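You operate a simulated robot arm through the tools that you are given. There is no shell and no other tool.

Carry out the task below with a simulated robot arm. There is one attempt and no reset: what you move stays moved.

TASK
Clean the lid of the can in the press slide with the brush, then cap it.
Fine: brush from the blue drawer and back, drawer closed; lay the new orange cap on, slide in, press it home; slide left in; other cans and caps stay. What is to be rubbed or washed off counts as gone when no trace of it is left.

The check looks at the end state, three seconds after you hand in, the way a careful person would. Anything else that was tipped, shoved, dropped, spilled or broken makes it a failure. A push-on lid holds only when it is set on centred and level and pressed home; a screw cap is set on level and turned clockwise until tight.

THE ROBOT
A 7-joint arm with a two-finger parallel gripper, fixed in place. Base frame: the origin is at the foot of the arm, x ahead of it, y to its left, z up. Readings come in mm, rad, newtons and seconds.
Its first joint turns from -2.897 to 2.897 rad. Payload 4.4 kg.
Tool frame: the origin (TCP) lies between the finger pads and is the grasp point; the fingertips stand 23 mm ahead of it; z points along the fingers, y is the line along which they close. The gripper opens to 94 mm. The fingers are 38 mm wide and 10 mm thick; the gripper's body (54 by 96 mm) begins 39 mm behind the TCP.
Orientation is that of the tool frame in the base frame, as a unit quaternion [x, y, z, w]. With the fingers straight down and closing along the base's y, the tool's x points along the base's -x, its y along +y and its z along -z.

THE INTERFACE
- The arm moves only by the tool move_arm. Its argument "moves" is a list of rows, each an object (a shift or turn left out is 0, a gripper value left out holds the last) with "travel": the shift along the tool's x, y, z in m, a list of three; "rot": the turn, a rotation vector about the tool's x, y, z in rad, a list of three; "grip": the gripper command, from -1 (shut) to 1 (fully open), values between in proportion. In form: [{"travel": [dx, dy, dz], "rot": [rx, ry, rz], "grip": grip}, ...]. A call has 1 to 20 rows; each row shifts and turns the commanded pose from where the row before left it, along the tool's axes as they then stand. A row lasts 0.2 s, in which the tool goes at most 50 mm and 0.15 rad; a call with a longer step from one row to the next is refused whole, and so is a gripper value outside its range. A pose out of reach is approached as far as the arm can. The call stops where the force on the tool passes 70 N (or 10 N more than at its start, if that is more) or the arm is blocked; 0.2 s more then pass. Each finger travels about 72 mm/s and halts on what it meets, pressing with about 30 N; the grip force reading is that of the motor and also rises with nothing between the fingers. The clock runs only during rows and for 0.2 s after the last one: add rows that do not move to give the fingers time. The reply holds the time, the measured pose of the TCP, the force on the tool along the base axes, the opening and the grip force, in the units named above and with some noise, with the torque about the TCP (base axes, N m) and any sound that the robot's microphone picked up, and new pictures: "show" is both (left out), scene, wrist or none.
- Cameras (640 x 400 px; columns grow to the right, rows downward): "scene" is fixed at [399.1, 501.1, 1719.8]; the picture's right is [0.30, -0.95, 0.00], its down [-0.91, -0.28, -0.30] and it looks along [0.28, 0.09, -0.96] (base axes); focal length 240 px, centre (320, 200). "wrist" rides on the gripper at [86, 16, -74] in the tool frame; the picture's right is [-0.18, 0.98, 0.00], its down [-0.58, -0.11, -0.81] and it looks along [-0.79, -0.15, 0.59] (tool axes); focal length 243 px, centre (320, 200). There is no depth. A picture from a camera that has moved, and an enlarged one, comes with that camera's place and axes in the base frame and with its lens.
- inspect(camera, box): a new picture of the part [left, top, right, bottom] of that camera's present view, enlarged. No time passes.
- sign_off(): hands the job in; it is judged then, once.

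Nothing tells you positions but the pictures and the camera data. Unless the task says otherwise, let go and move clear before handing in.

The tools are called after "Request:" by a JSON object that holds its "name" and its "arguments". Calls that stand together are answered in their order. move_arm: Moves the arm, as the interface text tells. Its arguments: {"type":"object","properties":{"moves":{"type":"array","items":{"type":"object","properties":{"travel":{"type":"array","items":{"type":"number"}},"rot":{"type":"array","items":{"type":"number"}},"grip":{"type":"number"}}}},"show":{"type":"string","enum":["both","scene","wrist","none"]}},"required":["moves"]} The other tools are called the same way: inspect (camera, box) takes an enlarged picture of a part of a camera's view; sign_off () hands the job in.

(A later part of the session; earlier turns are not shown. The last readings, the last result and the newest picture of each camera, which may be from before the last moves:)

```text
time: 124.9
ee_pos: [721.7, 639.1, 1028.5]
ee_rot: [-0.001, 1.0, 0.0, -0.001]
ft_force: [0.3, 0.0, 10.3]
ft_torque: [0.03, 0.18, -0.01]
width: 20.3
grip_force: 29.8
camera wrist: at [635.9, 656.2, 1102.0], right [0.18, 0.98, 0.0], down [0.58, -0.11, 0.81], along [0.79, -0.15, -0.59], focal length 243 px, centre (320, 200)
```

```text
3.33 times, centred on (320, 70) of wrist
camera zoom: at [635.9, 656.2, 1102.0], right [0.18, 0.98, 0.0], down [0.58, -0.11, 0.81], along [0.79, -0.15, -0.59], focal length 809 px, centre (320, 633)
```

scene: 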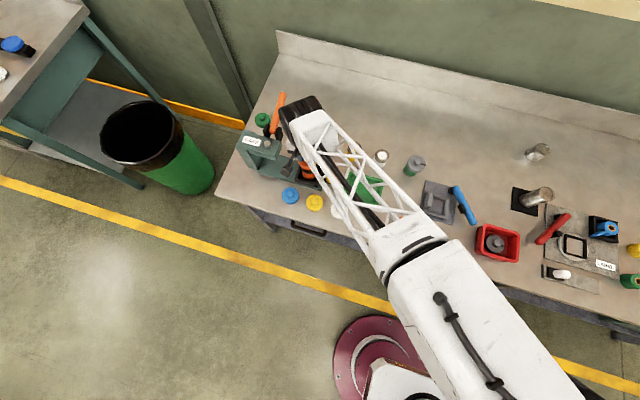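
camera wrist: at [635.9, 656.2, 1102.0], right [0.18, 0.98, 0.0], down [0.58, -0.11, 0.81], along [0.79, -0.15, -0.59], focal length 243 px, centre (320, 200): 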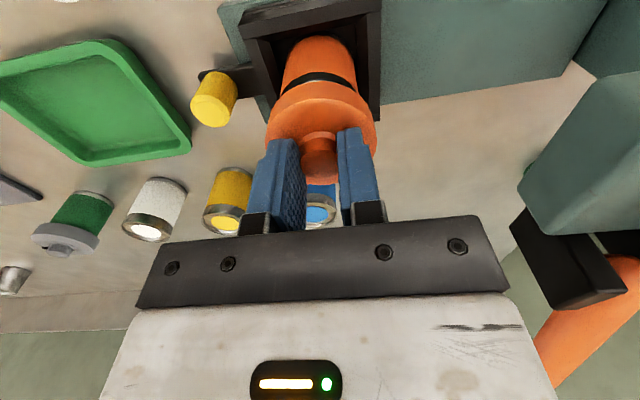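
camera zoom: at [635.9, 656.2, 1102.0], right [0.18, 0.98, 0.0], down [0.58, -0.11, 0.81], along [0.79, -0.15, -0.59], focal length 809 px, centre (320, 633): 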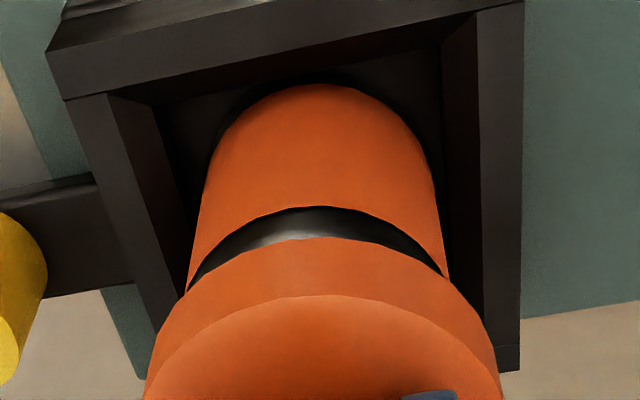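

Contact at z≈1028, but the torque says it landed on the near side, so the cap may be slightly too far in +x. I'll lift 24 mm and zoom in to measure the offset better.

Request:
{"name": "move_arm", "arguments": {"moves": [{"travel": [0, 0, -0.004]}, {"travel": [0, 0, -0.008]}, {"travel": [0, 0, -0.008]}, {"travel": [0, 0, -0.005]}, {}, {}], "show": "wrist"}}

Request:
{"name": "inspect", "arguments": {"camera": "wrist", "box": [275, 40, 365, 100]}}

Request:
{"name": "inspect", "arguments": {"camera": "wrist", "box": [240, 60, 400, 190]}}

```text
time: 126.3
ee_pos: [722.6, 639.5, 1052.1]
ee_rot: [0.0, 1.0, -0.001, 0.0]
ft_force: [-0.5, 0.0, 0.3]
ft_torque: [0.0, 0.03, 0.01]
width: 20.3
grip_force: 30.4
camera wrist: at [636.4, 657.4, 1126.5], right [0.18, 0.98, 0.0], down [0.58, -0.11, 0.81], along [0.79, -0.15, -0.59], focal length 243 px, centre (320, 200)
```

wrist: 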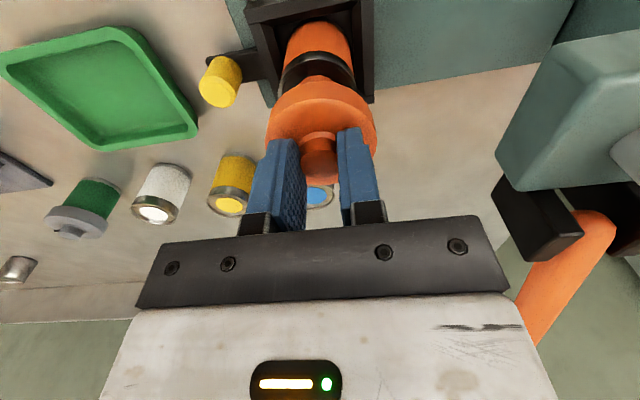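

```text
6.67 times, centred on (320, 70) of wrist
camera zoom: at [636.4, 657.4, 1126.5], right [0.18, 0.98, 0.0], down [0.58, -0.11, 0.81], along [0.79, -0.15, -0.59], focal length 1618 px, centre (320, 1067)
```

zoom: 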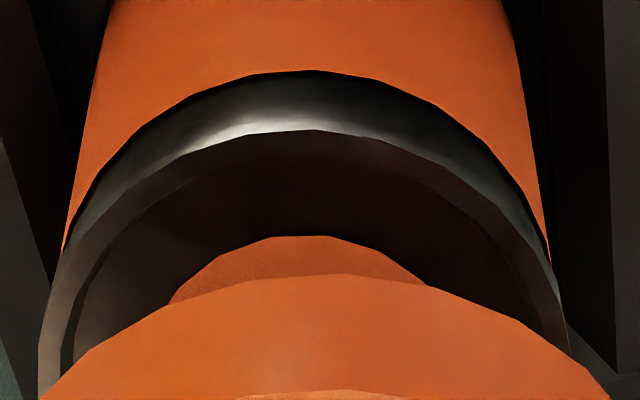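

```text
3.08 times, centred on (320, 125) of wrist
camera zoom: at [636.4, 657.4, 1126.5], right [0.18, 0.98, 0.0], down [0.58, -0.11, 0.81], along [0.79, -0.15, -0.59], focal length 746 px, centre (320, 431)
```

zoom: 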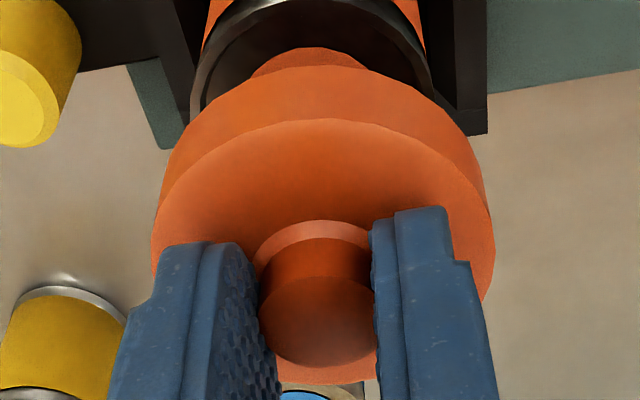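

Measured now, the can is about 1.6 mm to −y and roughly 0–3 mm to −x of the cap. I'll shift (−1.5, −1.6) mm, lay the cap down gently, and then verify with the scene camera's fine zoom.

Request:
{"name": "move_arm", "arguments": {"moves": [{"travel": [0.0015, -0.0016, 0]}, {"travel": [0, 0, 0.008]}, {"travel": [0, 0, 0.008]}, {"travel": [0, 0, 0.005]}, {}, {}], "show": "none"}}

Request:
{"name": "move_arm", "arguments": {"moves": [{"travel": [0, 0, 0.001]}, {}], "show": "none"}}

Request:
{"name": "move_arm", "arguments": {"moves": [{"travel": [0, 0, 0.001]}, {}], "show": "none"}}

```text
time: 127.7
ee_pos: [721.2, 639.5, 1032.1]
ee_rot: [-0.001, 1.0, -0.001, 0.001]
ft_force: [0.0, 0.3, 0.3]
ft_torque: [0.0, 0.0, -0.02]
width: 20.3
grip_force: 30.7
```

```text
time: 128.3
ee_pos: [722.1, 637.9, 1031.4]
ee_rot: [-0.001, 1.0, -0.001, 0.0]
ft_force: [0.4, 0.1, 0.1]
ft_torque: [0.01, -0.03, -0.01]
width: 20.3
grip_force: 30.0
```

```text
time: 128.9
ee_pos: [721.7, 639.8, 1030.0]
ee_rot: [-0.001, 1.0, -0.001, 0.0]
ft_force: [0.6, -0.4, -0.2]
ft_torque: [0.0, 0.03, 0.03]
width: 20.2
grip_force: 29.9
```

Request:
{"name": "move_arm", "arguments": {"moves": [{"travel": [0, 0, 0.001]}, {}], "show": "none"}}

Request:
{"name": "move_arm", "arguments": {"moves": [{"travel": [0, 0, 0.0007]}, {}, {}], "show": "wrist"}}

```text
time: 129.5
ee_pos: [720.4, 639.1, 1028.9]
ee_rot: [-0.001, 1.0, -0.001, -0.001]
ft_force: [0.0, 0.5, -0.8]
ft_torque: [0.0, -0.02, 0.0]
width: 20.0
grip_force: 30.5
```

```text
time: 130.3
ee_pos: [721.3, 638.3, 1027.6]
ee_rot: [-0.001, 1.0, -0.001, 0.0]
ft_force: [1.3, -1.2, 1.8]
ft_torque: [0.0, 0.04, 0.04]
width: 20.3
grip_force: 29.8
camera wrist: at [635.4, 654.6, 1102.2], right [0.18, 0.98, 0.0], down [0.58, -0.11, 0.81], along [0.79, -0.15, -0.59], focal length 243 px, centre (320, 200)
```

wrist: 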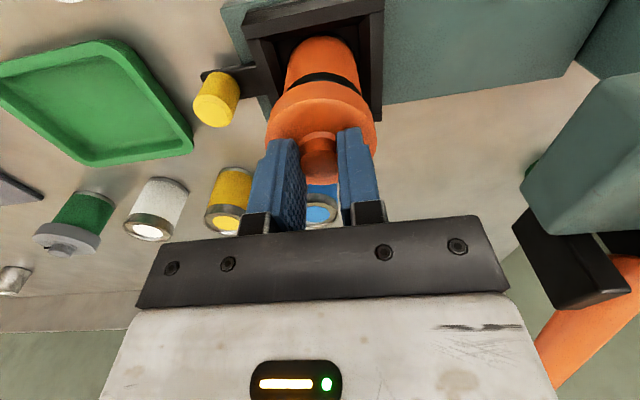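

Request:
{"name": "move_arm", "arguments": {"moves": [{"travel": [0, 0, 0.0007]}, {}, {}], "show": "none"}}

Request:
{"name": "inspect", "arguments": {"camera": "wrist", "box": [245, 30, 395, 150]}}

```text
time: 131.1
ee_pos: [720.8, 638.8, 1027.3]
ee_rot: [-0.001, 1.0, -0.002, 0.0]
ft_force: [0.1, 1.6, 8.7]
ft_torque: [0.09, 0.19, -0.01]
width: 20.4
grip_force: 29.7
```

```text
3.33 times, centred on (320, 90) of wrist
camera zoom: at [635.3, 654.3, 1102.0], right [0.18, 0.98, 0.0], down [0.58, -0.11, 0.81], along [0.79, -0.15, -0.59], focal length 809 px, centre (320, 567)
```

zoom: 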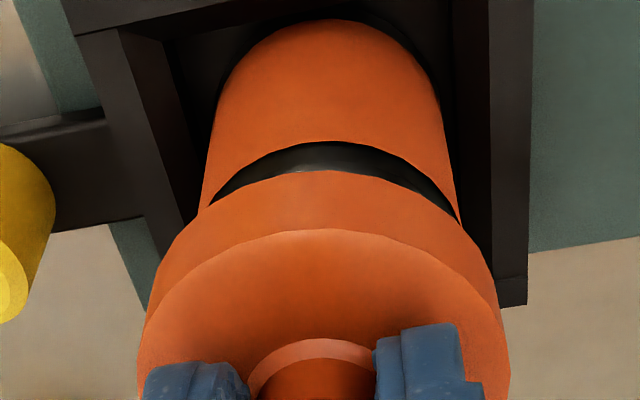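

The cap touches the rim. The can now looks about 1.3 mm to +y of the cap, so I'll lift 3 mm, nudge +1.2 mm in y, and compare again.

Request:
{"name": "move_arm", "arguments": {"moves": [{"travel": [0, 0, -0.003]}, {"travel": [0, 0.0012, 0]}, {}, {}, {}], "show": "none"}}

Request:
{"name": "inspect", "arguments": {"camera": "wrist", "box": [245, 30, 395, 150]}}

```text
time: 132.3
ee_pos: [720.3, 639.3, 1029.6]
ee_rot: [-0.001, 1.0, 0.0, -0.001]
ft_force: [0.0, -0.4, 0.0]
ft_torque: [0.0, 0.02, -0.01]
width: 20.1
grip_force: 30.3
```

```text
3.33 times, centred on (320, 90) of wrist
camera zoom: at [635.2, 655.0, 1104.6], right [0.18, 0.98, 0.0], down [0.58, -0.11, 0.81], along [0.79, -0.15, -0.59], focal length 809 px, centre (320, 567)
```

zoom: 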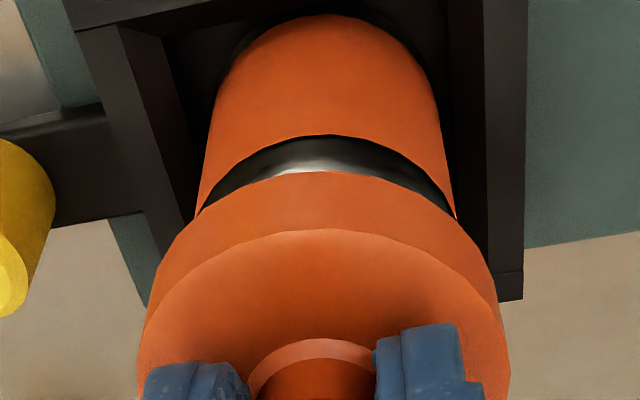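

Request:
{"name": "move_arm", "arguments": {"moves": [{"travel": [0, 0.0006, 0]}, {}, {"travel": [0, 0, 0.0015]}, {"travel": [0, 0, 0.001]}, {}, {}], "show": "none"}}

Request:
{"name": "inspect", "arguments": {"camera": "wrist", "box": [245, 30, 395, 150]}}

```text
time: 133.7
ee_pos: [721.3, 640.1, 1027.2]
ee_rot: [-0.001, 1.0, -0.001, 0.0]
ft_force: [-0.8, 0.0, 6.3]
ft_torque: [0.01, 0.15, 0.01]
width: 20.0
grip_force: 29.8
```

```text
3.33 times, centred on (320, 90) of wrist
camera zoom: at [635.4, 656.1, 1101.9], right [0.18, 0.98, 0.0], down [0.58, -0.11, 0.81], along [0.79, -0.15, -0.59], focal length 809 px, centre (320, 567)
```

zoom: 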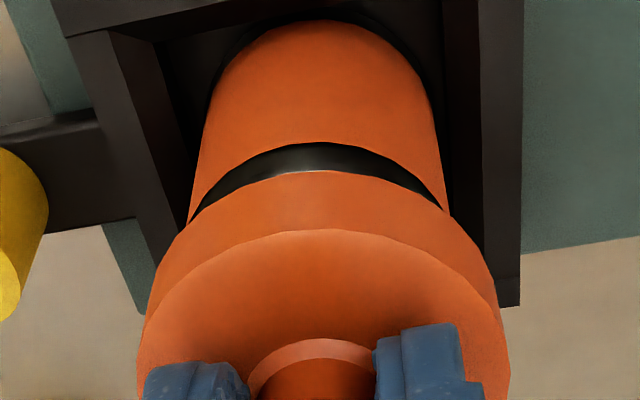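

The alignment is within half a millimetre in y. I'll release the cap gently, rise and back away to check from the scene camera.

Request:
{"name": "move_arm", "arguments": {"moves": [{"grip": -0.45}, {"grip": -0.2}, {}, {}, {"travel": [0, 0, -0.005]}, {"travel": [0, 0, -0.01]}, {"travel": [0, 0, -0.012]}, {"travel": [0, 0, -0.012]}, {"travel": [0, 0, -0.012]}, {}], "show": "wrist"}}

Request:
{"name": "move_arm", "arguments": {"moves": [{"travel": [0.006, -0.01, -0.004]}, {"travel": [0.008, -0.014, 0]}, {"travel": [0.008, -0.014, 0]}, {"travel": [0.008, -0.014, 0]}, {"travel": [0.008, -0.014, 0]}, {"travel": [0.008, -0.014, 0]}, {"travel": [0.008, -0.014, 0]}, {"travel": [0.008, -0.014, 0]}, {"travel": [0.008, -0.014, 0]}, {"travel": [0.008, -0.014, 0]}, {"travel": [0.008, -0.014, 0]}, {"travel": [0.008, -0.014, 0]}, {"travel": [0.008, -0.014, 0]}, {}], "show": "both"}}

Request:
{"name": "inspect", "arguments": {"camera": "scene", "box": [298, 152, 328, 176]}}

```text
time: 135.9
ee_pos: [721.7, 638.6, 1077.7]
ee_rot: [-0.001, 1.0, 0.0, 0.0]
ft_force: [0.3, 0.0, 0.0]
ft_torque: [-0.02, 0.01, -0.01]
width: 37.6
grip_force: 0.0
camera wrist: at [635.3, 655.9, 1153.3], right [0.18, 0.98, 0.0], down [0.58, -0.11, 0.81], along [0.79, -0.15, -0.59], focal length 243 px, centre (320, 200)
```

wrist: 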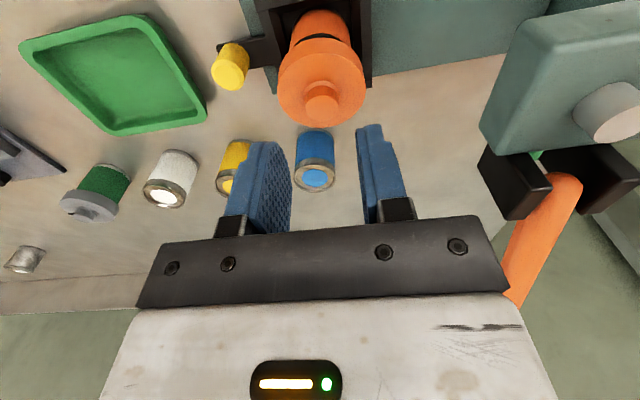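

```text
time: 139.1
ee_pos: [630.4, 457.0, 992.9]
ee_rot: [0.006, 0.998, -0.038, -0.048]
ft_force: [-0.5, 0.2, -0.1]
ft_torque: [0.01, -0.03, 0.0]
width: 37.5
grip_force: 0.1
stopped in row 14: the arm was blocked; the commanded pose is now the measured one
camera wrist: at [551.5, 480.0, 1072.6], right [0.19, 0.98, -0.09], down [0.66, -0.06, 0.75], along [0.73, -0.2, -0.65], focal length 243 px, centre (320, 200)
```

scene: 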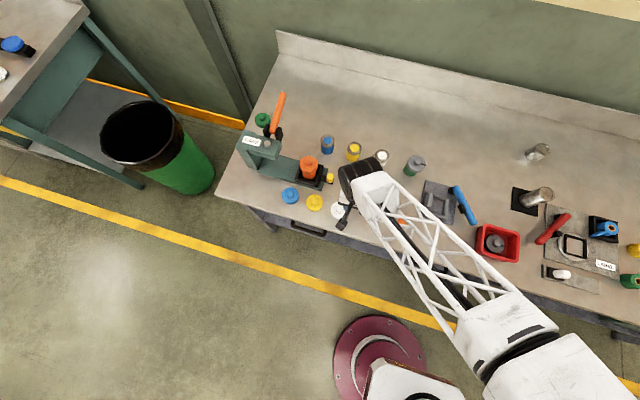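
wrist: 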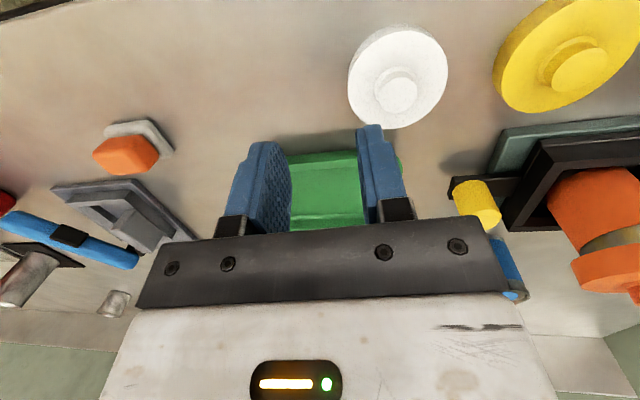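

```text
16.00 times, centred on (313, 164) of scene
camera zoom: at [399.1, 501.1, 1719.8], right [0.3, -0.95, 0.0], down [-0.91, -0.28, -0.3], along [0.28, 0.09, -0.96], focal length 3844 px, centre (432, 776)
```

zoom: 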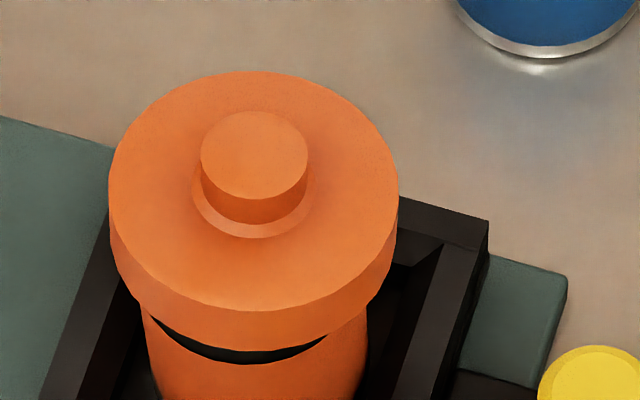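

The cap rests on the can but sits about 3 mm too far in +x and about 1 mm too far in −y, so I'll re-grip and re-centre it. First I'll recover the arm's posture gently.

Request:
{"name": "move_arm", "arguments": {"moves": [{"travel": [0.01, -0.01, 0]}, {"travel": [0.01, -0.01, 0]}, {"travel": [0.005, -0.005, 0]}, {}], "show": "none"}}

Request:
{"name": "move_arm", "arguments": {"moves": [{"travel": [0, 0, -0.01], "rot": [-0.019, -0.024, -0.003]}, {"travel": [0, 0, -0.01], "rot": [-0.019, -0.024, -0.003]}, {"travel": [0, 0, -0.01], "rot": [-0.019, -0.024, -0.003]}, {"travel": [0, 0, -0.01], "rot": [-0.019, -0.024, -0.003]}, {}], "show": "scene"}}

Request:
{"name": "inspect", "arguments": {"camera": "scene", "box": [298, 152, 328, 176]}}

```text
time: 140.3
ee_pos: [604.7, 425.4, 963.0]
ee_rot: [0.01, 0.996, -0.051, -0.068]
ft_force: [0.1, -0.2, 0.1]
ft_torque: [-0.01, 0.0, 0.03]
width: 37.7
grip_force: 0.1
stopped in row 4: the arm was blocked; the commanded pose is now the measured one
```

```text
time: 141.5
ee_pos: [610.2, 430.8, 1007.2]
ee_rot: [0.003, 1.0, -0.01, -0.016]
ft_force: [0.5, -0.5, -0.5]
ft_torque: [0.0, 0.0, 0.0]
width: 37.6
grip_force: 0.1
```

scene: 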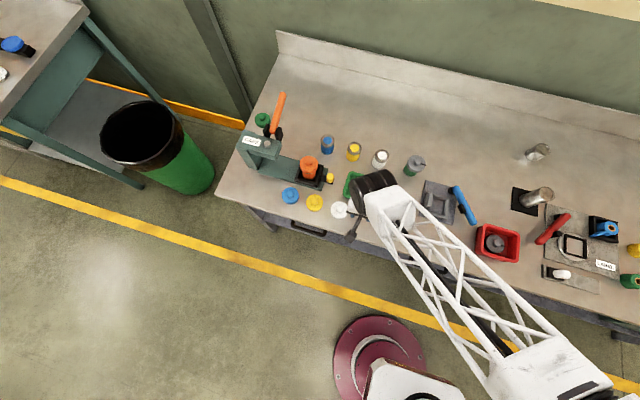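

```text
16.00 times, centred on (313, 164) of scene
camera zoom: at [399.1, 501.1, 1719.8], right [0.3, -0.95, 0.0], down [-0.91, -0.28, -0.3], along [0.28, 0.09, -0.96], focal length 3844 px, centre (432, 776)
```

zoom: 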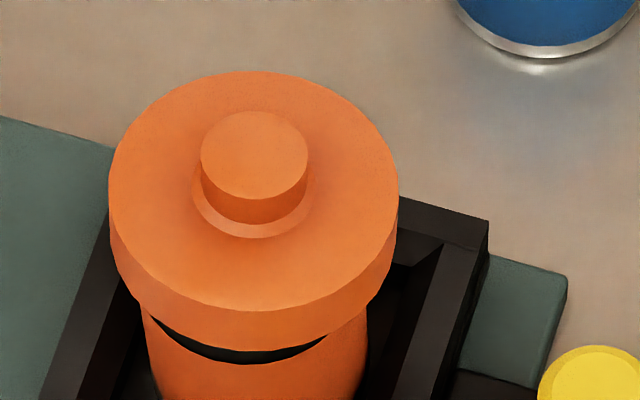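

The arm has recovered. I'll rise and return above the can, more slowly, with open fingers.

Request:
{"name": "move_arm", "arguments": {"moves": [{"travel": [0, 0, -0.01], "rot": [-0.01, -0.016, -0.003]}, {"travel": [0, 0, -0.01], "rot": [-0.01, -0.016, -0.003]}, {"travel": [0, 0, -0.012]}, {"travel": [0, 0, -0.012]}, {"travel": [0, 0, -0.012]}, {"travel": [0, 0, -0.012]}, {"travel": [0, 0, -0.012]}, {}], "show": "none"}}

Request:
{"name": "move_arm", "arguments": {"moves": [{"travel": [-0.006, 0.011, 0]}, {"travel": [-0.006, 0.011, 0]}, {"travel": [-0.006, 0.011, 0]}, {"travel": [-0.006, 0.011, 0]}, {"travel": [-0.006, 0.011, 0]}, {"travel": [-0.006, 0.011, 0]}, {"travel": [-0.006, 0.011, 0]}, {"travel": [-0.006, 0.011, 0]}, {"travel": [-0.006, 0.011, 0]}, {"travel": [-0.006, 0.011, 0]}, {"travel": [-0.006, 0.011, 0]}, {"travel": [-0.006, 0.011, 0]}, {"travel": [-0.006, 0.011, 0]}, {"travel": [-0.006, 0.011, 0]}, {"travel": [-0.006, 0.011, 0]}, {"travel": [-0.006, 0.011, 0]}, {"travel": [-0.006, 0.011, 0]}, {"travel": [-0.006, 0.011, 0]}, {}], "show": "wrist"}}

```text
time: 143.3
ee_pos: [609.0, 429.5, 1085.9]
ee_rot: [0.002, 1.0, -0.004, -0.002]
ft_force: [-0.7, -0.4, 0.1]
ft_torque: [0.0, 0.01, -0.02]
width: 37.6
grip_force: 0.1
```

```text
time: 147.3
ee_pos: [717.3, 627.0, 1084.2]
ee_rot: [0.0, 1.0, -0.003, -0.002]
ft_force: [0.6, 0.2, 0.5]
ft_torque: [-0.01, 0.0, 0.0]
width: 37.6
grip_force: 0.1
camera wrist: at [632.0, 644.0, 1158.5], right [0.19, 0.98, -0.01], down [0.58, -0.11, 0.8], along [0.79, -0.15, -0.59], focal length 243 px, centre (320, 200)
```

wrist: 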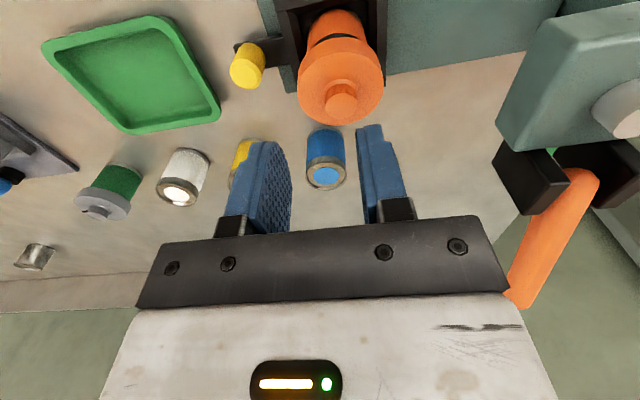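

Request:
{"name": "move_arm", "arguments": {"moves": [{"travel": [-0.002, 0.0065, 0], "rot": [-0.003, -0.002, 0]}, {"travel": [-0.002, 0.0065, 0], "rot": [-0.003, -0.002, 0]}, {}, {"travel": [0, 0, 0.01]}, {"travel": [0, 0, 0.01]}, {"travel": [0, 0, 0.01]}, {}, {}], "show": "wrist"}}

Request:
{"name": "inspect", "arguments": {"camera": "wrist", "box": [200, 60, 440, 220]}}

```text
time: 149.1
ee_pos: [723.7, 641.6, 1054.0]
ee_rot: [0.0, 1.0, 0.0, 0.0]
ft_force: [0.3, 0.1, 0.1]
ft_torque: [0.0, -0.03, -0.01]
width: 37.7
grip_force: 0.0
camera wrist: at [637.2, 657.2, 1128.6], right [0.19, 0.98, 0.0], down [0.58, -0.11, 0.81], along [0.79, -0.15, -0.59], focal length 243 px, centre (320, 200)
```

wrist: 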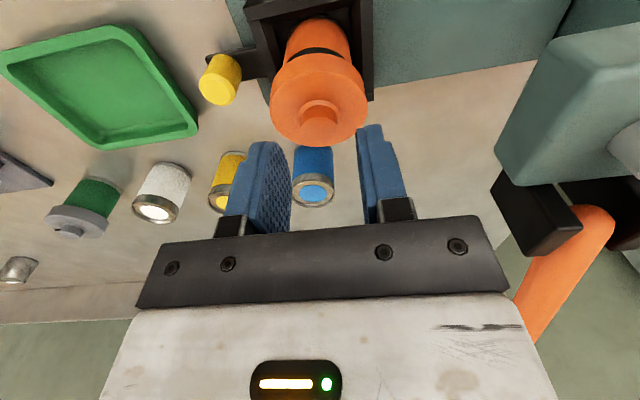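

```text
2.50 times, centred on (320, 140) of wrist
camera zoom: at [637.2, 657.2, 1128.6], right [0.19, 0.98, 0.0], down [0.58, -0.11, 0.81], along [0.79, -0.15, -0.59], focal length 606 px, centre (320, 350)
```

zoom: 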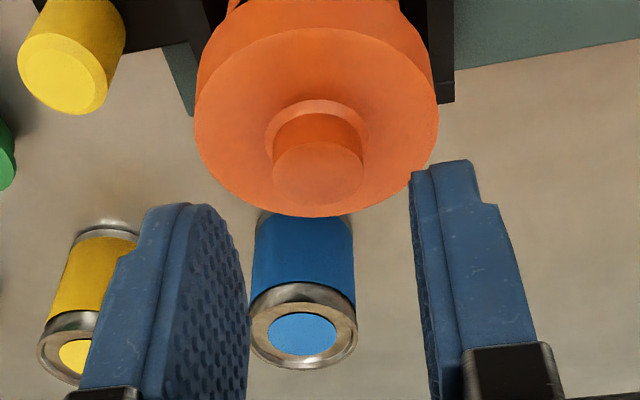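

Request:
{"name": "move_arm", "arguments": {"moves": [{"travel": [0.001, -0.0005, 0.01]}, {"travel": [0, 0, 0.009]}, {"travel": [0, 0, 0.006]}, {}, {"grip": -0.4}, {"grip": -1}, {}, {}, {}], "show": "wrist"}}

Request:
{"name": "move_arm", "arguments": {"moves": [{}], "show": "none"}}

Request:
{"name": "move_arm", "arguments": {"moves": [{}], "show": "none"}}

Request:
{"name": "inspect", "arguments": {"camera": "wrist", "box": [240, 60, 400, 190]}}

```text
time: 151.1
ee_pos: [721.7, 641.4, 1027.8]
ee_rot: [0.0, 1.0, 0.001, 0.0]
ft_force: [0.5, -0.1, -0.4]
ft_torque: [0.0, 0.01, -0.02]
width: 20.3
grip_force: 30.1
camera wrist: at [636.4, 657.1, 1103.3], right [0.19, 0.98, 0.0], down [0.58, -0.11, 0.81], along [0.79, -0.15, -0.59], focal length 243 px, centre (320, 200)
```

wrist: 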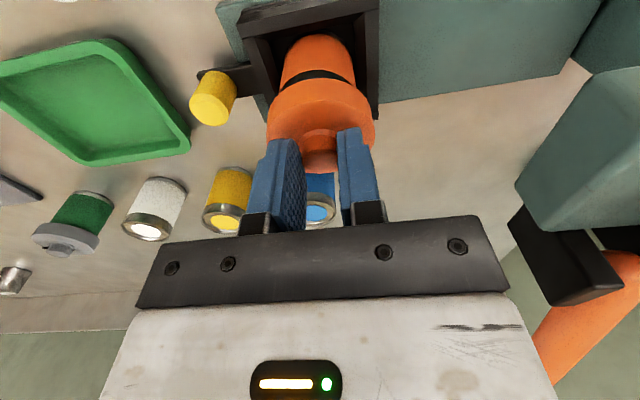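

```text
time: 151.5
ee_pos: [721.5, 642.5, 1028.6]
ee_rot: [0.001, 1.0, 0.001, -0.001]
ft_force: [-0.4, 0.1, 0.4]
ft_torque: [0.03, 0.0, -0.01]
width: 20.3
grip_force: 30.7
```

```text
time: 151.9
ee_pos: [721.9, 640.7, 1029.0]
ee_rot: [0.001, 1.0, 0.002, 0.0]
ft_force: [-0.7, 1.4, 0.2]
ft_torque: [0.02, -0.01, 0.02]
width: 20.5
grip_force: 29.5
```

```text
3.08 times, centred on (320, 125) of wrist
camera zoom: at [636.4, 657.1, 1103.3], right [0.19, 0.98, 0.0], down [0.58, -0.11, 0.81], along [0.79, -0.15, -0.59], focal length 746 px, centre (320, 431)
```

zoom: 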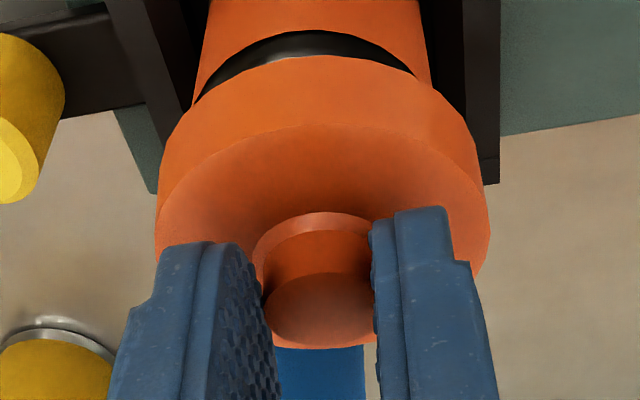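

The knob is gripped again and the cap sits level. I'll lift 3 mm, shift (−3.2, −1.0) mm and set it down.

Request:
{"name": "move_arm", "arguments": {"moves": [{"travel": [0, 0, -0.0015]}, {"travel": [0, 0, -0.0015]}, {"travel": [0.0016, -0.0005, 0]}, {"travel": [0.0016, -0.0005, 0]}, {}, {}, {}], "show": "none"}}

Request:
{"name": "inspect", "arguments": {"camera": "wrist", "box": [240, 60, 400, 190]}}

Request:
{"name": "inspect", "arguments": {"camera": "wrist", "box": [275, 40, 365, 100]}}

```text
time: 153.5
ee_pos: [719.0, 639.8, 1032.2]
ee_rot: [0.001, 1.0, 0.001, 0.0]
ft_force: [0.6, -0.1, 0.1]
ft_torque: [0.03, 0.0, 0.05]
width: 20.1
grip_force: 29.8
```

```text
3.08 times, centred on (320, 125) of wrist
camera zoom: at [632.9, 655.5, 1106.2], right [0.19, 0.98, 0.0], down [0.58, -0.11, 0.81], along [0.79, -0.15, -0.59], focal length 746 px, centre (320, 431)
```

zoom: 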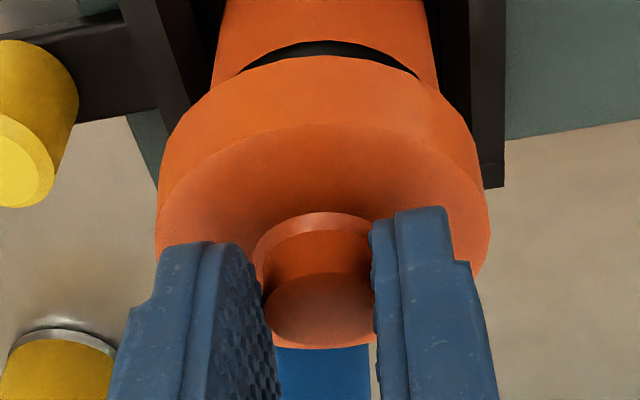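

```text
6.67 times, centred on (320, 70) of wrist
camera zoom: at [632.9, 655.5, 1106.2], right [0.19, 0.98, 0.0], down [0.58, -0.11, 0.81], along [0.79, -0.15, -0.59], focal length 1618 px, centre (320, 1067)
```

zoom: 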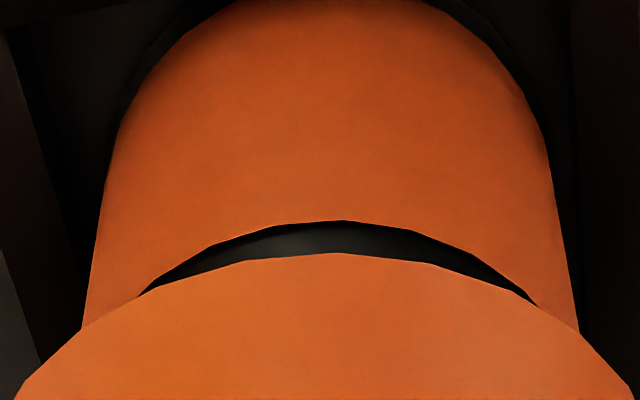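

In x the cap and can now agree by both methods. In y the can looks about 0.7 mm to +y, so I'll nudge that, lower until it touches, and release.

Request:
{"name": "move_arm", "arguments": {"moves": [{"travel": [0, 0.0007, 0]}, {}, {"travel": [0, 0, 0.0015]}, {"travel": [0, 0, 0.001]}, {}, {}], "show": "none"}}

Request:
{"name": "inspect", "arguments": {"camera": "wrist", "box": [275, 40, 365, 100]}}

```text
time: 154.9
ee_pos: [718.0, 640.1, 1029.7]
ee_rot: [0.001, 1.0, 0.001, 0.0]
ft_force: [0.3, 0.4, -0.3]
ft_torque: [0.0, 0.01, 0.02]
width: 20.0
grip_force: 29.9
```

```text
6.67 times, centred on (320, 70) of wrist
camera zoom: at [633.0, 656.2, 1103.7], right [0.19, 0.98, 0.0], down [0.58, -0.11, 0.81], along [0.79, -0.15, -0.59], focal length 1618 px, centre (320, 1067)
```

zoom: 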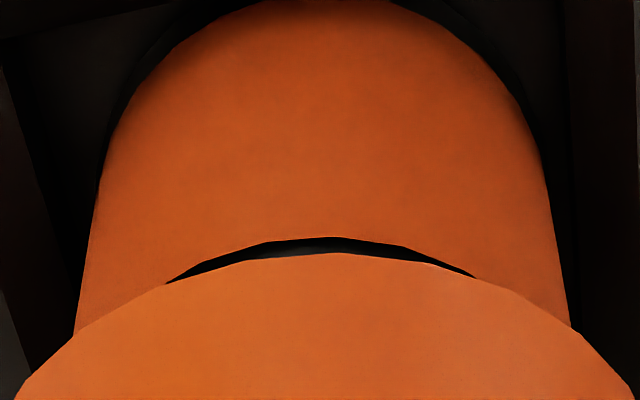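

Now centred in y. I'll lower the last millimetre or so.

Request:
{"name": "move_arm", "arguments": {"moves": [{"travel": [0, 0, 0.0008]}, {}, {}], "show": "none"}}

Request:
{"name": "move_arm", "arguments": {"moves": [{"travel": [0, 0, 0.0008]}, {}, {}], "show": "none"}}

Request:
{"name": "inspect", "arguments": {"camera": "wrist", "box": [275, 40, 365, 100]}}

```text
time: 155.7
ee_pos: [718.5, 639.7, 1029.1]
ee_rot: [0.002, 1.0, 0.001, 0.0]
ft_force: [0.9, 0.5, 2.8]
ft_torque: [-0.02, -0.04, 0.0]
width: 20.2
grip_force: 30.0
```

```text
time: 156.5
ee_pos: [719.2, 641.7, 1028.4]
ee_rot: [0.001, 1.0, 0.001, 0.0]
ft_force: [-0.9, 0.5, 10.3]
ft_torque: [0.06, -0.15, 0.01]
width: 20.2
grip_force: 29.5
```

```text
6.67 times, centred on (320, 70) of wrist
camera zoom: at [633.0, 656.4, 1102.4], right [0.19, 0.98, 0.0], down [0.58, -0.11, 0.81], along [0.79, -0.15, -0.59], focal length 1618 px, centre (320, 1067)
```

zoom: 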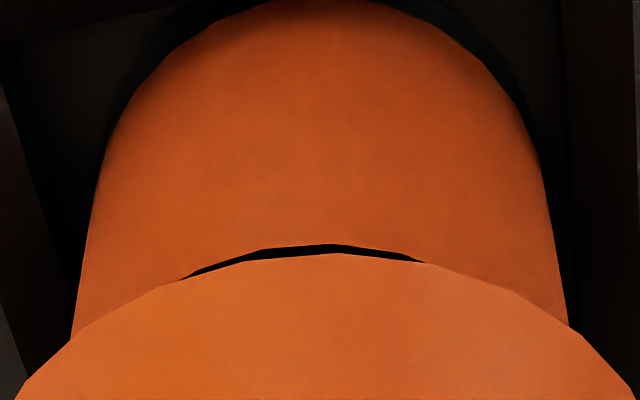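

Request:
{"name": "move_arm", "arguments": {"moves": [{"travel": [0, 0, -0.0007]}, {"grip": -0.45}, {"grip": -0.2}, {}, {}, {"travel": [0, 0, -0.005]}, {"travel": [0, 0, -0.01]}, {"travel": [0, 0, -0.012]}, {"travel": [0, 0, -0.012]}, {"travel": [0, 0, -0.012]}, {}, {}], "show": "none"}}

Request:
{"name": "move_arm", "arguments": {"moves": [{"travel": [0.003, -0.006, 0]}, {"travel": [0.004, -0.008, 0]}, {"travel": [0.004, -0.008, 0]}, {"travel": [0.004, -0.008, 0]}, {"travel": [0.004, -0.008, 0]}, {"travel": [0.004, -0.008, 0]}, {"travel": [0.004, -0.008, 0]}, {"travel": [0.004, -0.008, 0]}, {"travel": [0.004, -0.008, 0]}, {"travel": [0.004, -0.008, 0]}, {"travel": [0.004, -0.008, 0]}, {"travel": [0.004, -0.008, 0]}, {"travel": [0.004, -0.008, 0]}, {"travel": [0.004, -0.008, 0]}, {"travel": [0.004, -0.008, 0]}, {"travel": [0.004, -0.008, 0]}, {"travel": [0.004, -0.008, 0]}, {"travel": [0.004, -0.008, 0]}, {}], "show": "both"}}

Request:
{"name": "inspect", "arguments": {"camera": "scene", "box": [298, 152, 328, 176]}}

```text
time: 159.1
ee_pos: [718.4, 640.3, 1078.2]
ee_rot: [0.001, 1.0, 0.001, 0.0]
ft_force: [0.6, 0.0, -0.3]
ft_torque: [-0.01, 0.01, -0.02]
width: 37.6
grip_force: 0.1
```

```text
time: 163.3
ee_pos: [654.9, 489.3, 1027.5]
ee_rot: [0.007, 0.999, -0.02, -0.026]
ft_force: [-0.7, 0.3, 0.2]
ft_torque: [-0.01, 0.04, 0.01]
width: 37.7
grip_force: 0.1
stopped in row 19: the arm was blocked; the commanded pose is now the measured one
camera wrist: at [573.1, 509.8, 1105.2], right [0.2, 0.98, -0.05], down [0.62, -0.09, 0.78], along [0.76, -0.18, -0.62], focal length 243 px, centre (320, 200)
```

scene: 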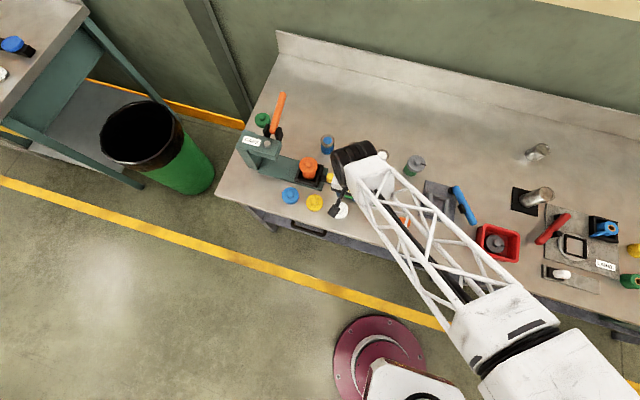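
wrist: 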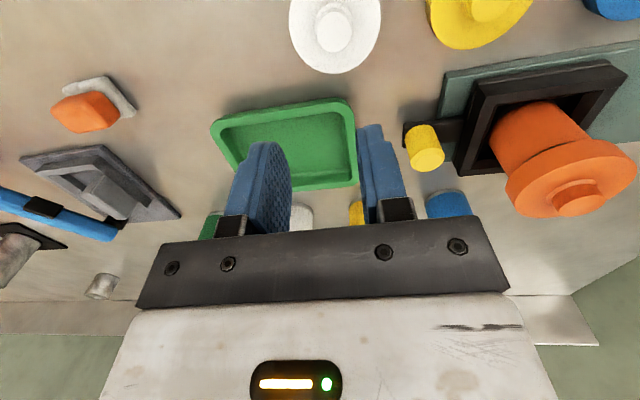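

```text
16.00 times, centred on (313, 164) of scene
camera zoom: at [399.1, 501.1, 1719.8], right [0.3, -0.95, 0.0], down [-0.91, -0.28, -0.3], along [0.28, 0.09, -0.96], focal length 3844 px, centre (432, 776)
```

zoom: 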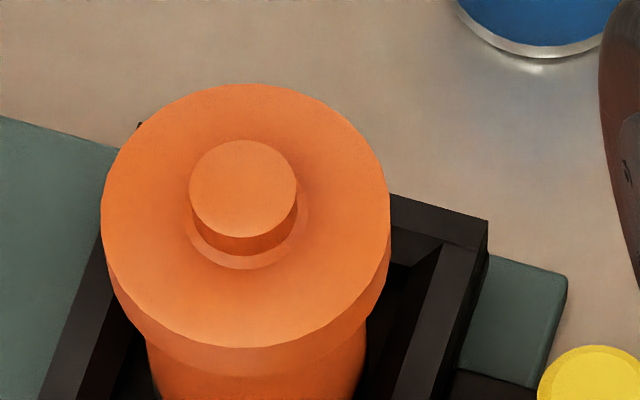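

The cap now sits level and concentric: its lateral error is under 0.1 mm in the scene view and at most about 1 mm lengthwise. Next I'll push the slide in by its yellow knob, at about (721, 565, top 940), using closed fingers from the −y side. First I'll recover the arm's posture and get above that gap.

Request:
{"name": "move_arm", "arguments": {"moves": [{"travel": [0, 0, -0.008], "rot": [-0.01, -0.013, -0.003], "grip": -1}, {"travel": [0, 0, -0.008], "rot": [-0.01, -0.013, -0.003]}, {"travel": [0, 0, -0.008], "rot": [-0.01, -0.013, -0.003]}, {"travel": [0, 0, -0.008], "rot": [-0.01, -0.013, -0.003]}, {"travel": [0, 0, -0.008]}, {}], "show": "none"}}

Request:
{"name": "move_arm", "arguments": {"moves": [{"travel": [-0.008, 0.005, 0]}, {"travel": [-0.008, 0.005, 0]}, {"travel": [-0.008, 0.005, 0]}, {"travel": [-0.008, 0.005, 0]}, {"travel": [-0.008, 0.005, 0]}, {"travel": [-0.008, 0.005, 0]}, {"travel": [-0.008, 0.005, 0]}, {"travel": [-0.005, 0.004, 0]}, {"rot": [0, -0.07, 0]}, {"rot": [0, -0.07, 0]}, {"rot": [0, -0.07, 0]}, {"rot": [0, -0.07, 0]}, {"rot": [0, -0.07, 0]}, {}], "show": "both"}}

```text
time: 164.9
ee_pos: [659.2, 484.9, 1029.7]
ee_rot: [0.006, 1.0, -0.013, -0.019]
ft_force: [0.5, 0.6, 0.8]
ft_torque: [-0.03, 0.03, -0.02]
width: 0.0
grip_force: 30.0
stopped in row 6: the arm was blocked; the commanded pose is now the measured one
```

```text
time: 167.9
ee_pos: [720.5, 525.8, 1031.1]
ee_rot: [0.003, 0.987, -0.014, 0.16]
ft_force: [0.5, -0.1, 0.3]
ft_torque: [-0.02, -0.01, 0.0]
width: 0.1
grip_force: 29.7
camera wrist: at [616.3, 542.8, 1075.6], right [0.18, 0.98, 0.03], down [0.3, -0.09, 0.95], along [0.94, -0.17, -0.31], focal length 243 px, centre (320, 200)
```

scene: 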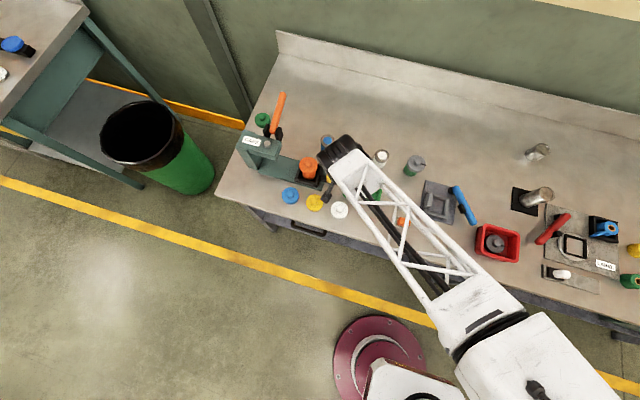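
wrist: 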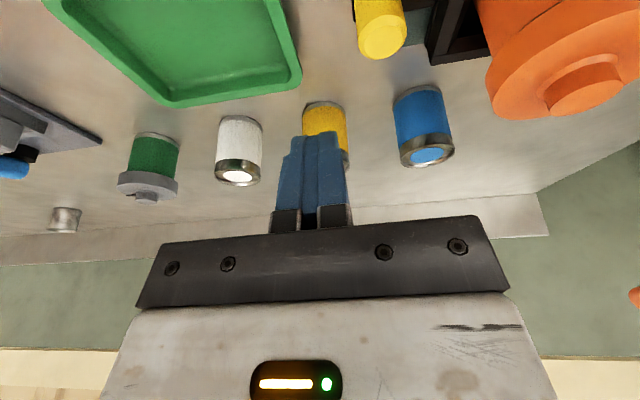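

The gap between the green tray and the yellow knob is clear. I'll lower the closed fingers into it.

Request:
{"name": "move_arm", "arguments": {"moves": [{"travel": [0.004, 0.00075, 0.0103], "rot": [-0.014, 0, -0.003]}, {"travel": [0.004, 0.00075, 0.0103], "rot": [-0.014, 0, -0.003]}, {"travel": [0.004, 0.00075, 0.0103]}, {"travel": [0.004, 0.00075, 0.0103]}, {"travel": [0.004, 0.00075, 0.0103]}, {"travel": [0.004, 0.00075, 0.0103]}, {}, {}], "show": "both"}}

```text
time: 169.7
ee_pos: [715.9, 528.0, 965.8]
ee_rot: [-0.001, 0.988, 0.0, 0.158]
ft_force: [0.3, 0.4, 0.5]
ft_torque: [-0.03, 0.01, -0.01]
width: 0.0
grip_force: 30.1
camera wrist: at [611.7, 544.9, 1009.2], right [0.17, 0.98, 0.06], down [0.3, -0.11, 0.95], along [0.94, -0.14, -0.31], focal length 243 px, centre (320, 200)
```

scene: 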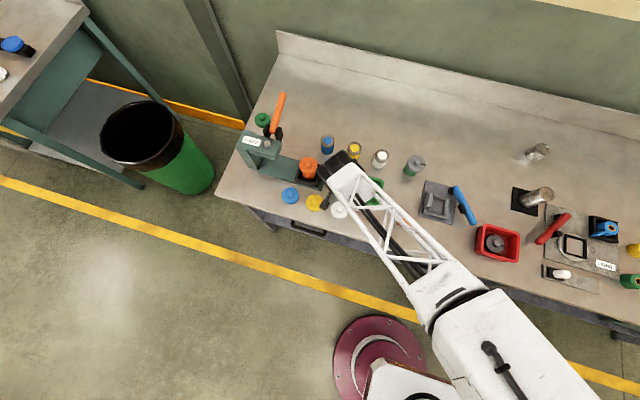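
wrist: 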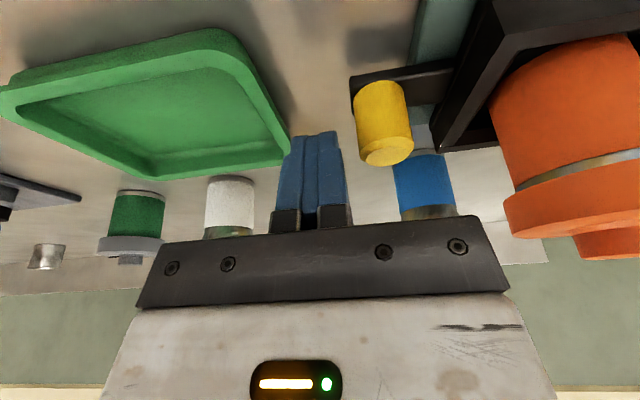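

Request:
{"name": "move_arm", "arguments": {"moves": [{"travel": [0.0024, 0.004, 0.0072]}, {"travel": [0.0024, 0, 0.0072]}, {"travel": [0.0024, 0, 0.0072]}, {}], "show": "wrist"}}

Request:
{"name": "inspect", "arguments": {"camera": "wrist", "box": [240, 60, 560, 260]}}

```text
time: 170.7
ee_pos: [715.5, 532.8, 944.4]
ee_rot: [-0.001, 0.987, 0.0, 0.158]
ft_force: [1.1, 0.3, 0.2]
ft_torque: [0.02, 0.04, 0.02]
width: 0.0
grip_force: 29.8
camera wrist: at [611.1, 548.9, 987.3], right [0.17, 0.98, 0.06], down [0.3, -0.11, 0.95], along [0.94, -0.14, -0.31], focal length 243 px, centre (320, 200)
```

wrist: 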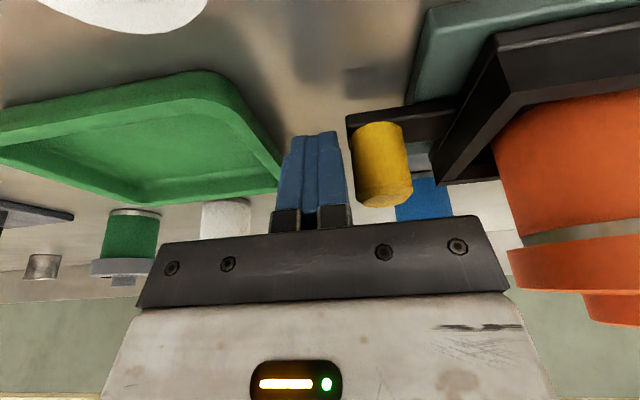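

```text
2.00 times, centred on (400, 160) of wrist
camera zoom: at [611.1, 548.9, 987.3], right [0.17, 0.98, 0.06], down [0.3, -0.11, 0.95], along [0.94, -0.14, -0.31], focal length 485 px, centre (160, 280)
```

zoom: 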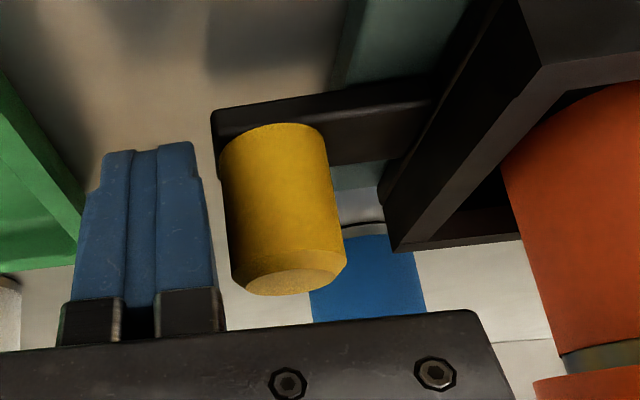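

The fingers are beside the tall yellow knob. I'll push it gently in +y.

Request:
{"name": "move_arm", "arguments": {"moves": [{"travel": [0, 0.003, 0]}, {"travel": [0, 0.003, 0]}, {"travel": [0, 0.003, 0]}, {"travel": [0, 0.003, 0]}, {"travel": [0, 0.003, 0]}, {"travel": [0, 0.003, 0]}, {}], "show": "wrist"}}

```text
time: 172.3
ee_pos: [717.6, 551.5, 943.1]
ee_rot: [-0.002, 0.987, 0.0, 0.158]
ft_force: [-0.5, -0.6, -1.2]
ft_torque: [0.0, -0.03, 0.0]
width: 0.0
grip_force: 29.9
camera wrist: at [612.3, 566.5, 986.6], right [0.17, 0.98, 0.06], down [0.3, -0.11, 0.95], along [0.94, -0.14, -0.31], focal length 243 px, centre (320, 200)
```

wrist: 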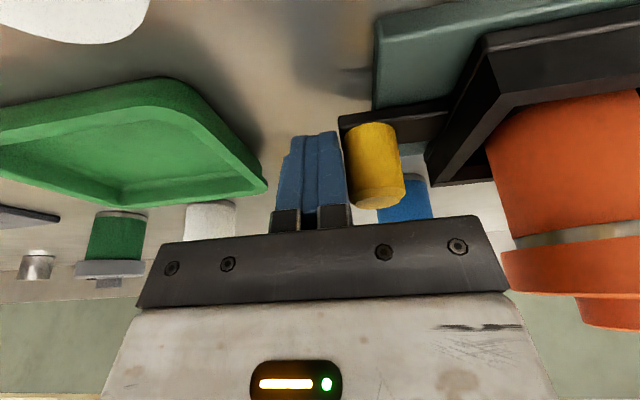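

Request:
{"name": "move_arm", "arguments": {"moves": [{"travel": [0, 0.003, 0]}, {"travel": [0, 0.003, 0]}, {"travel": [0, 0.004, 0]}, {"travel": [0, 0.004, 0]}, {"travel": [0, 0.004, 0]}, {"travel": [0, 0.004, 0]}, {"travel": [0, 0.004, 0]}, {"travel": [0, 0.004, 0]}, {"travel": [0, 0.004, 0]}, {"travel": [0, 0.004, 0]}, {"travel": [0, 0.004, 0]}, {"travel": [0, 0.004, 0]}, {}], "show": "both"}}

Request:
{"name": "inspect", "arguments": {"camera": "scene", "box": [220, 80, 380, 220]}}

```text
time: 175.1
ee_pos: [716.8, 597.1, 943.5]
ee_rot: [-0.001, 0.987, 0.0, 0.158]
ft_force: [0.6, -0.7, -0.9]
ft_torque: [-0.01, -0.02, -0.04]
width: 0.0
grip_force: 30.4
camera wrist: at [612.2, 612.7, 986.2], right [0.17, 0.98, 0.06], down [0.3, -0.11, 0.95], along [0.94, -0.14, -0.31], focal length 243 px, centre (320, 200)
```

scene: 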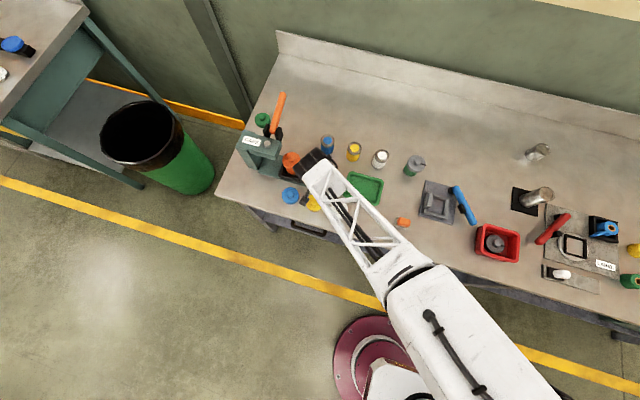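
wrist: 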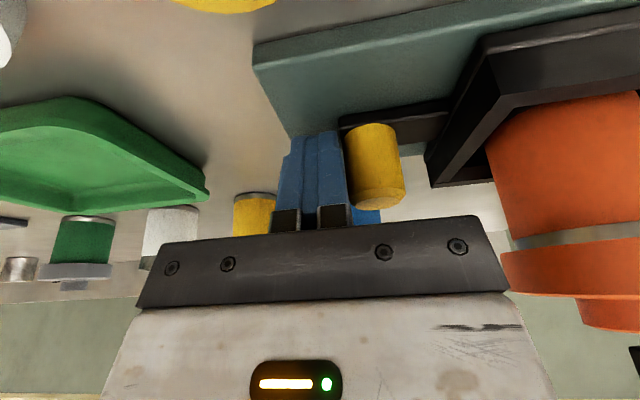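

```text
2.86 times, centred on (300, 150) of scene
camera zoom: at [399.1, 501.1, 1719.8], right [0.3, -0.95, 0.0], down [-0.91, -0.28, -0.3], along [0.28, 0.09, -0.96], focal length 686 px, centre (377, 343)
```

zoom: 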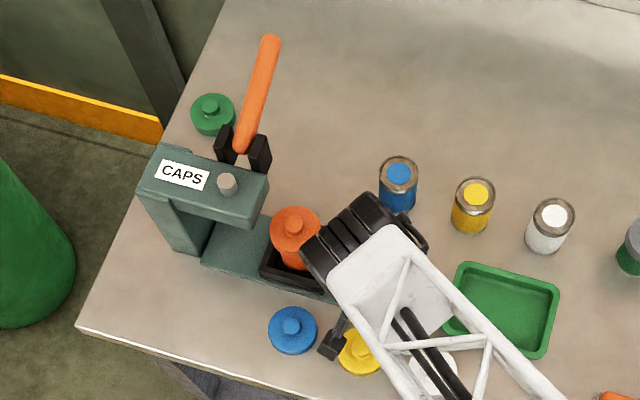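

The slide moves along smoothly with the can and cap, so I'll continue.

Request:
{"name": "move_arm", "arguments": {"moves": [{"travel": [0, 0.004, 0]}, {"travel": [0, 0.004, 0]}, {"travel": [0, 0.004, 0]}, {"travel": [0, 0.004, 0]}, {"travel": [0, 0.004, 0]}, {"travel": [0, 0.004, 0]}, {"travel": [0, 0.004, 0]}, {"travel": [0, 0.004, 0]}, {"travel": [0, 0.004, 0]}, {"travel": [0, 0.004, 0]}, {"travel": [0, 0.004, 0]}, {}], "show": "both"}}

Request:
{"name": "inspect", "arguments": {"camera": "scene", "box": [220, 80, 380, 220]}}

```text
time: 177.7
ee_pos: [717.0, 641.1, 942.5]
ee_rot: [-0.001, 0.987, 0.0, 0.158]
ft_force: [-0.1, -0.5, -0.2]
ft_torque: [0.0, 0.0, -0.01]
width: 0.0
grip_force: 30.1
camera wrist: at [611.7, 656.6, 986.1], right [0.17, 0.98, 0.06], down [0.3, -0.11, 0.95], along [0.94, -0.14, -0.31], focal length 243 px, centre (320, 200)
```

scene: 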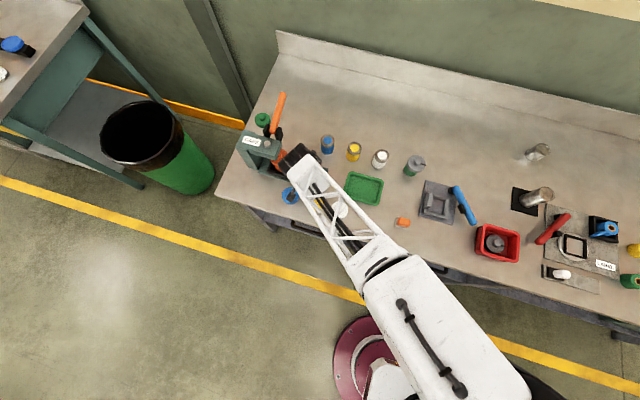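
wrist: 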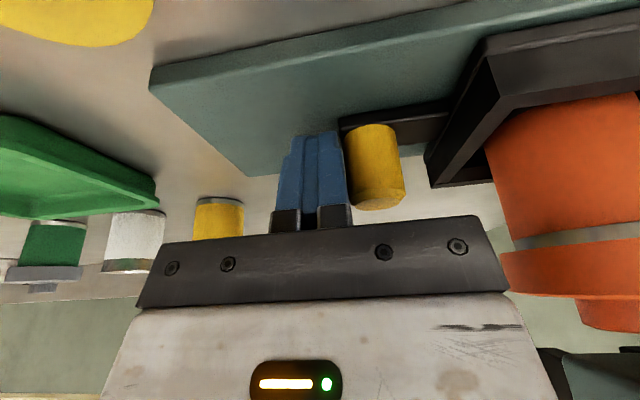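

```text
2.86 times, centred on (300, 150) of scene
camera zoom: at [399.1, 501.1, 1719.8], right [0.3, -0.95, 0.0], down [-0.91, -0.28, -0.3], along [0.28, 0.09, -0.96], focal length 686 px, centre (377, 343)
```

zoom: 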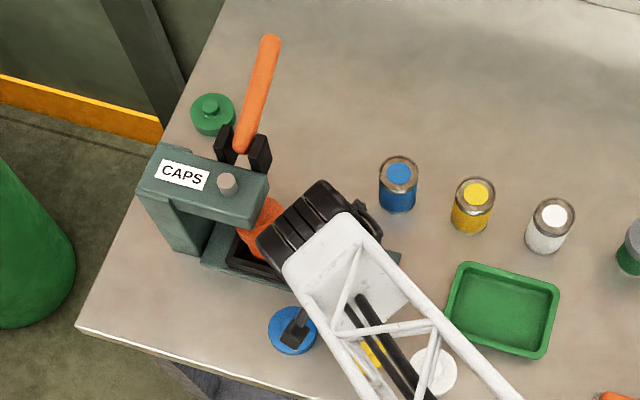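

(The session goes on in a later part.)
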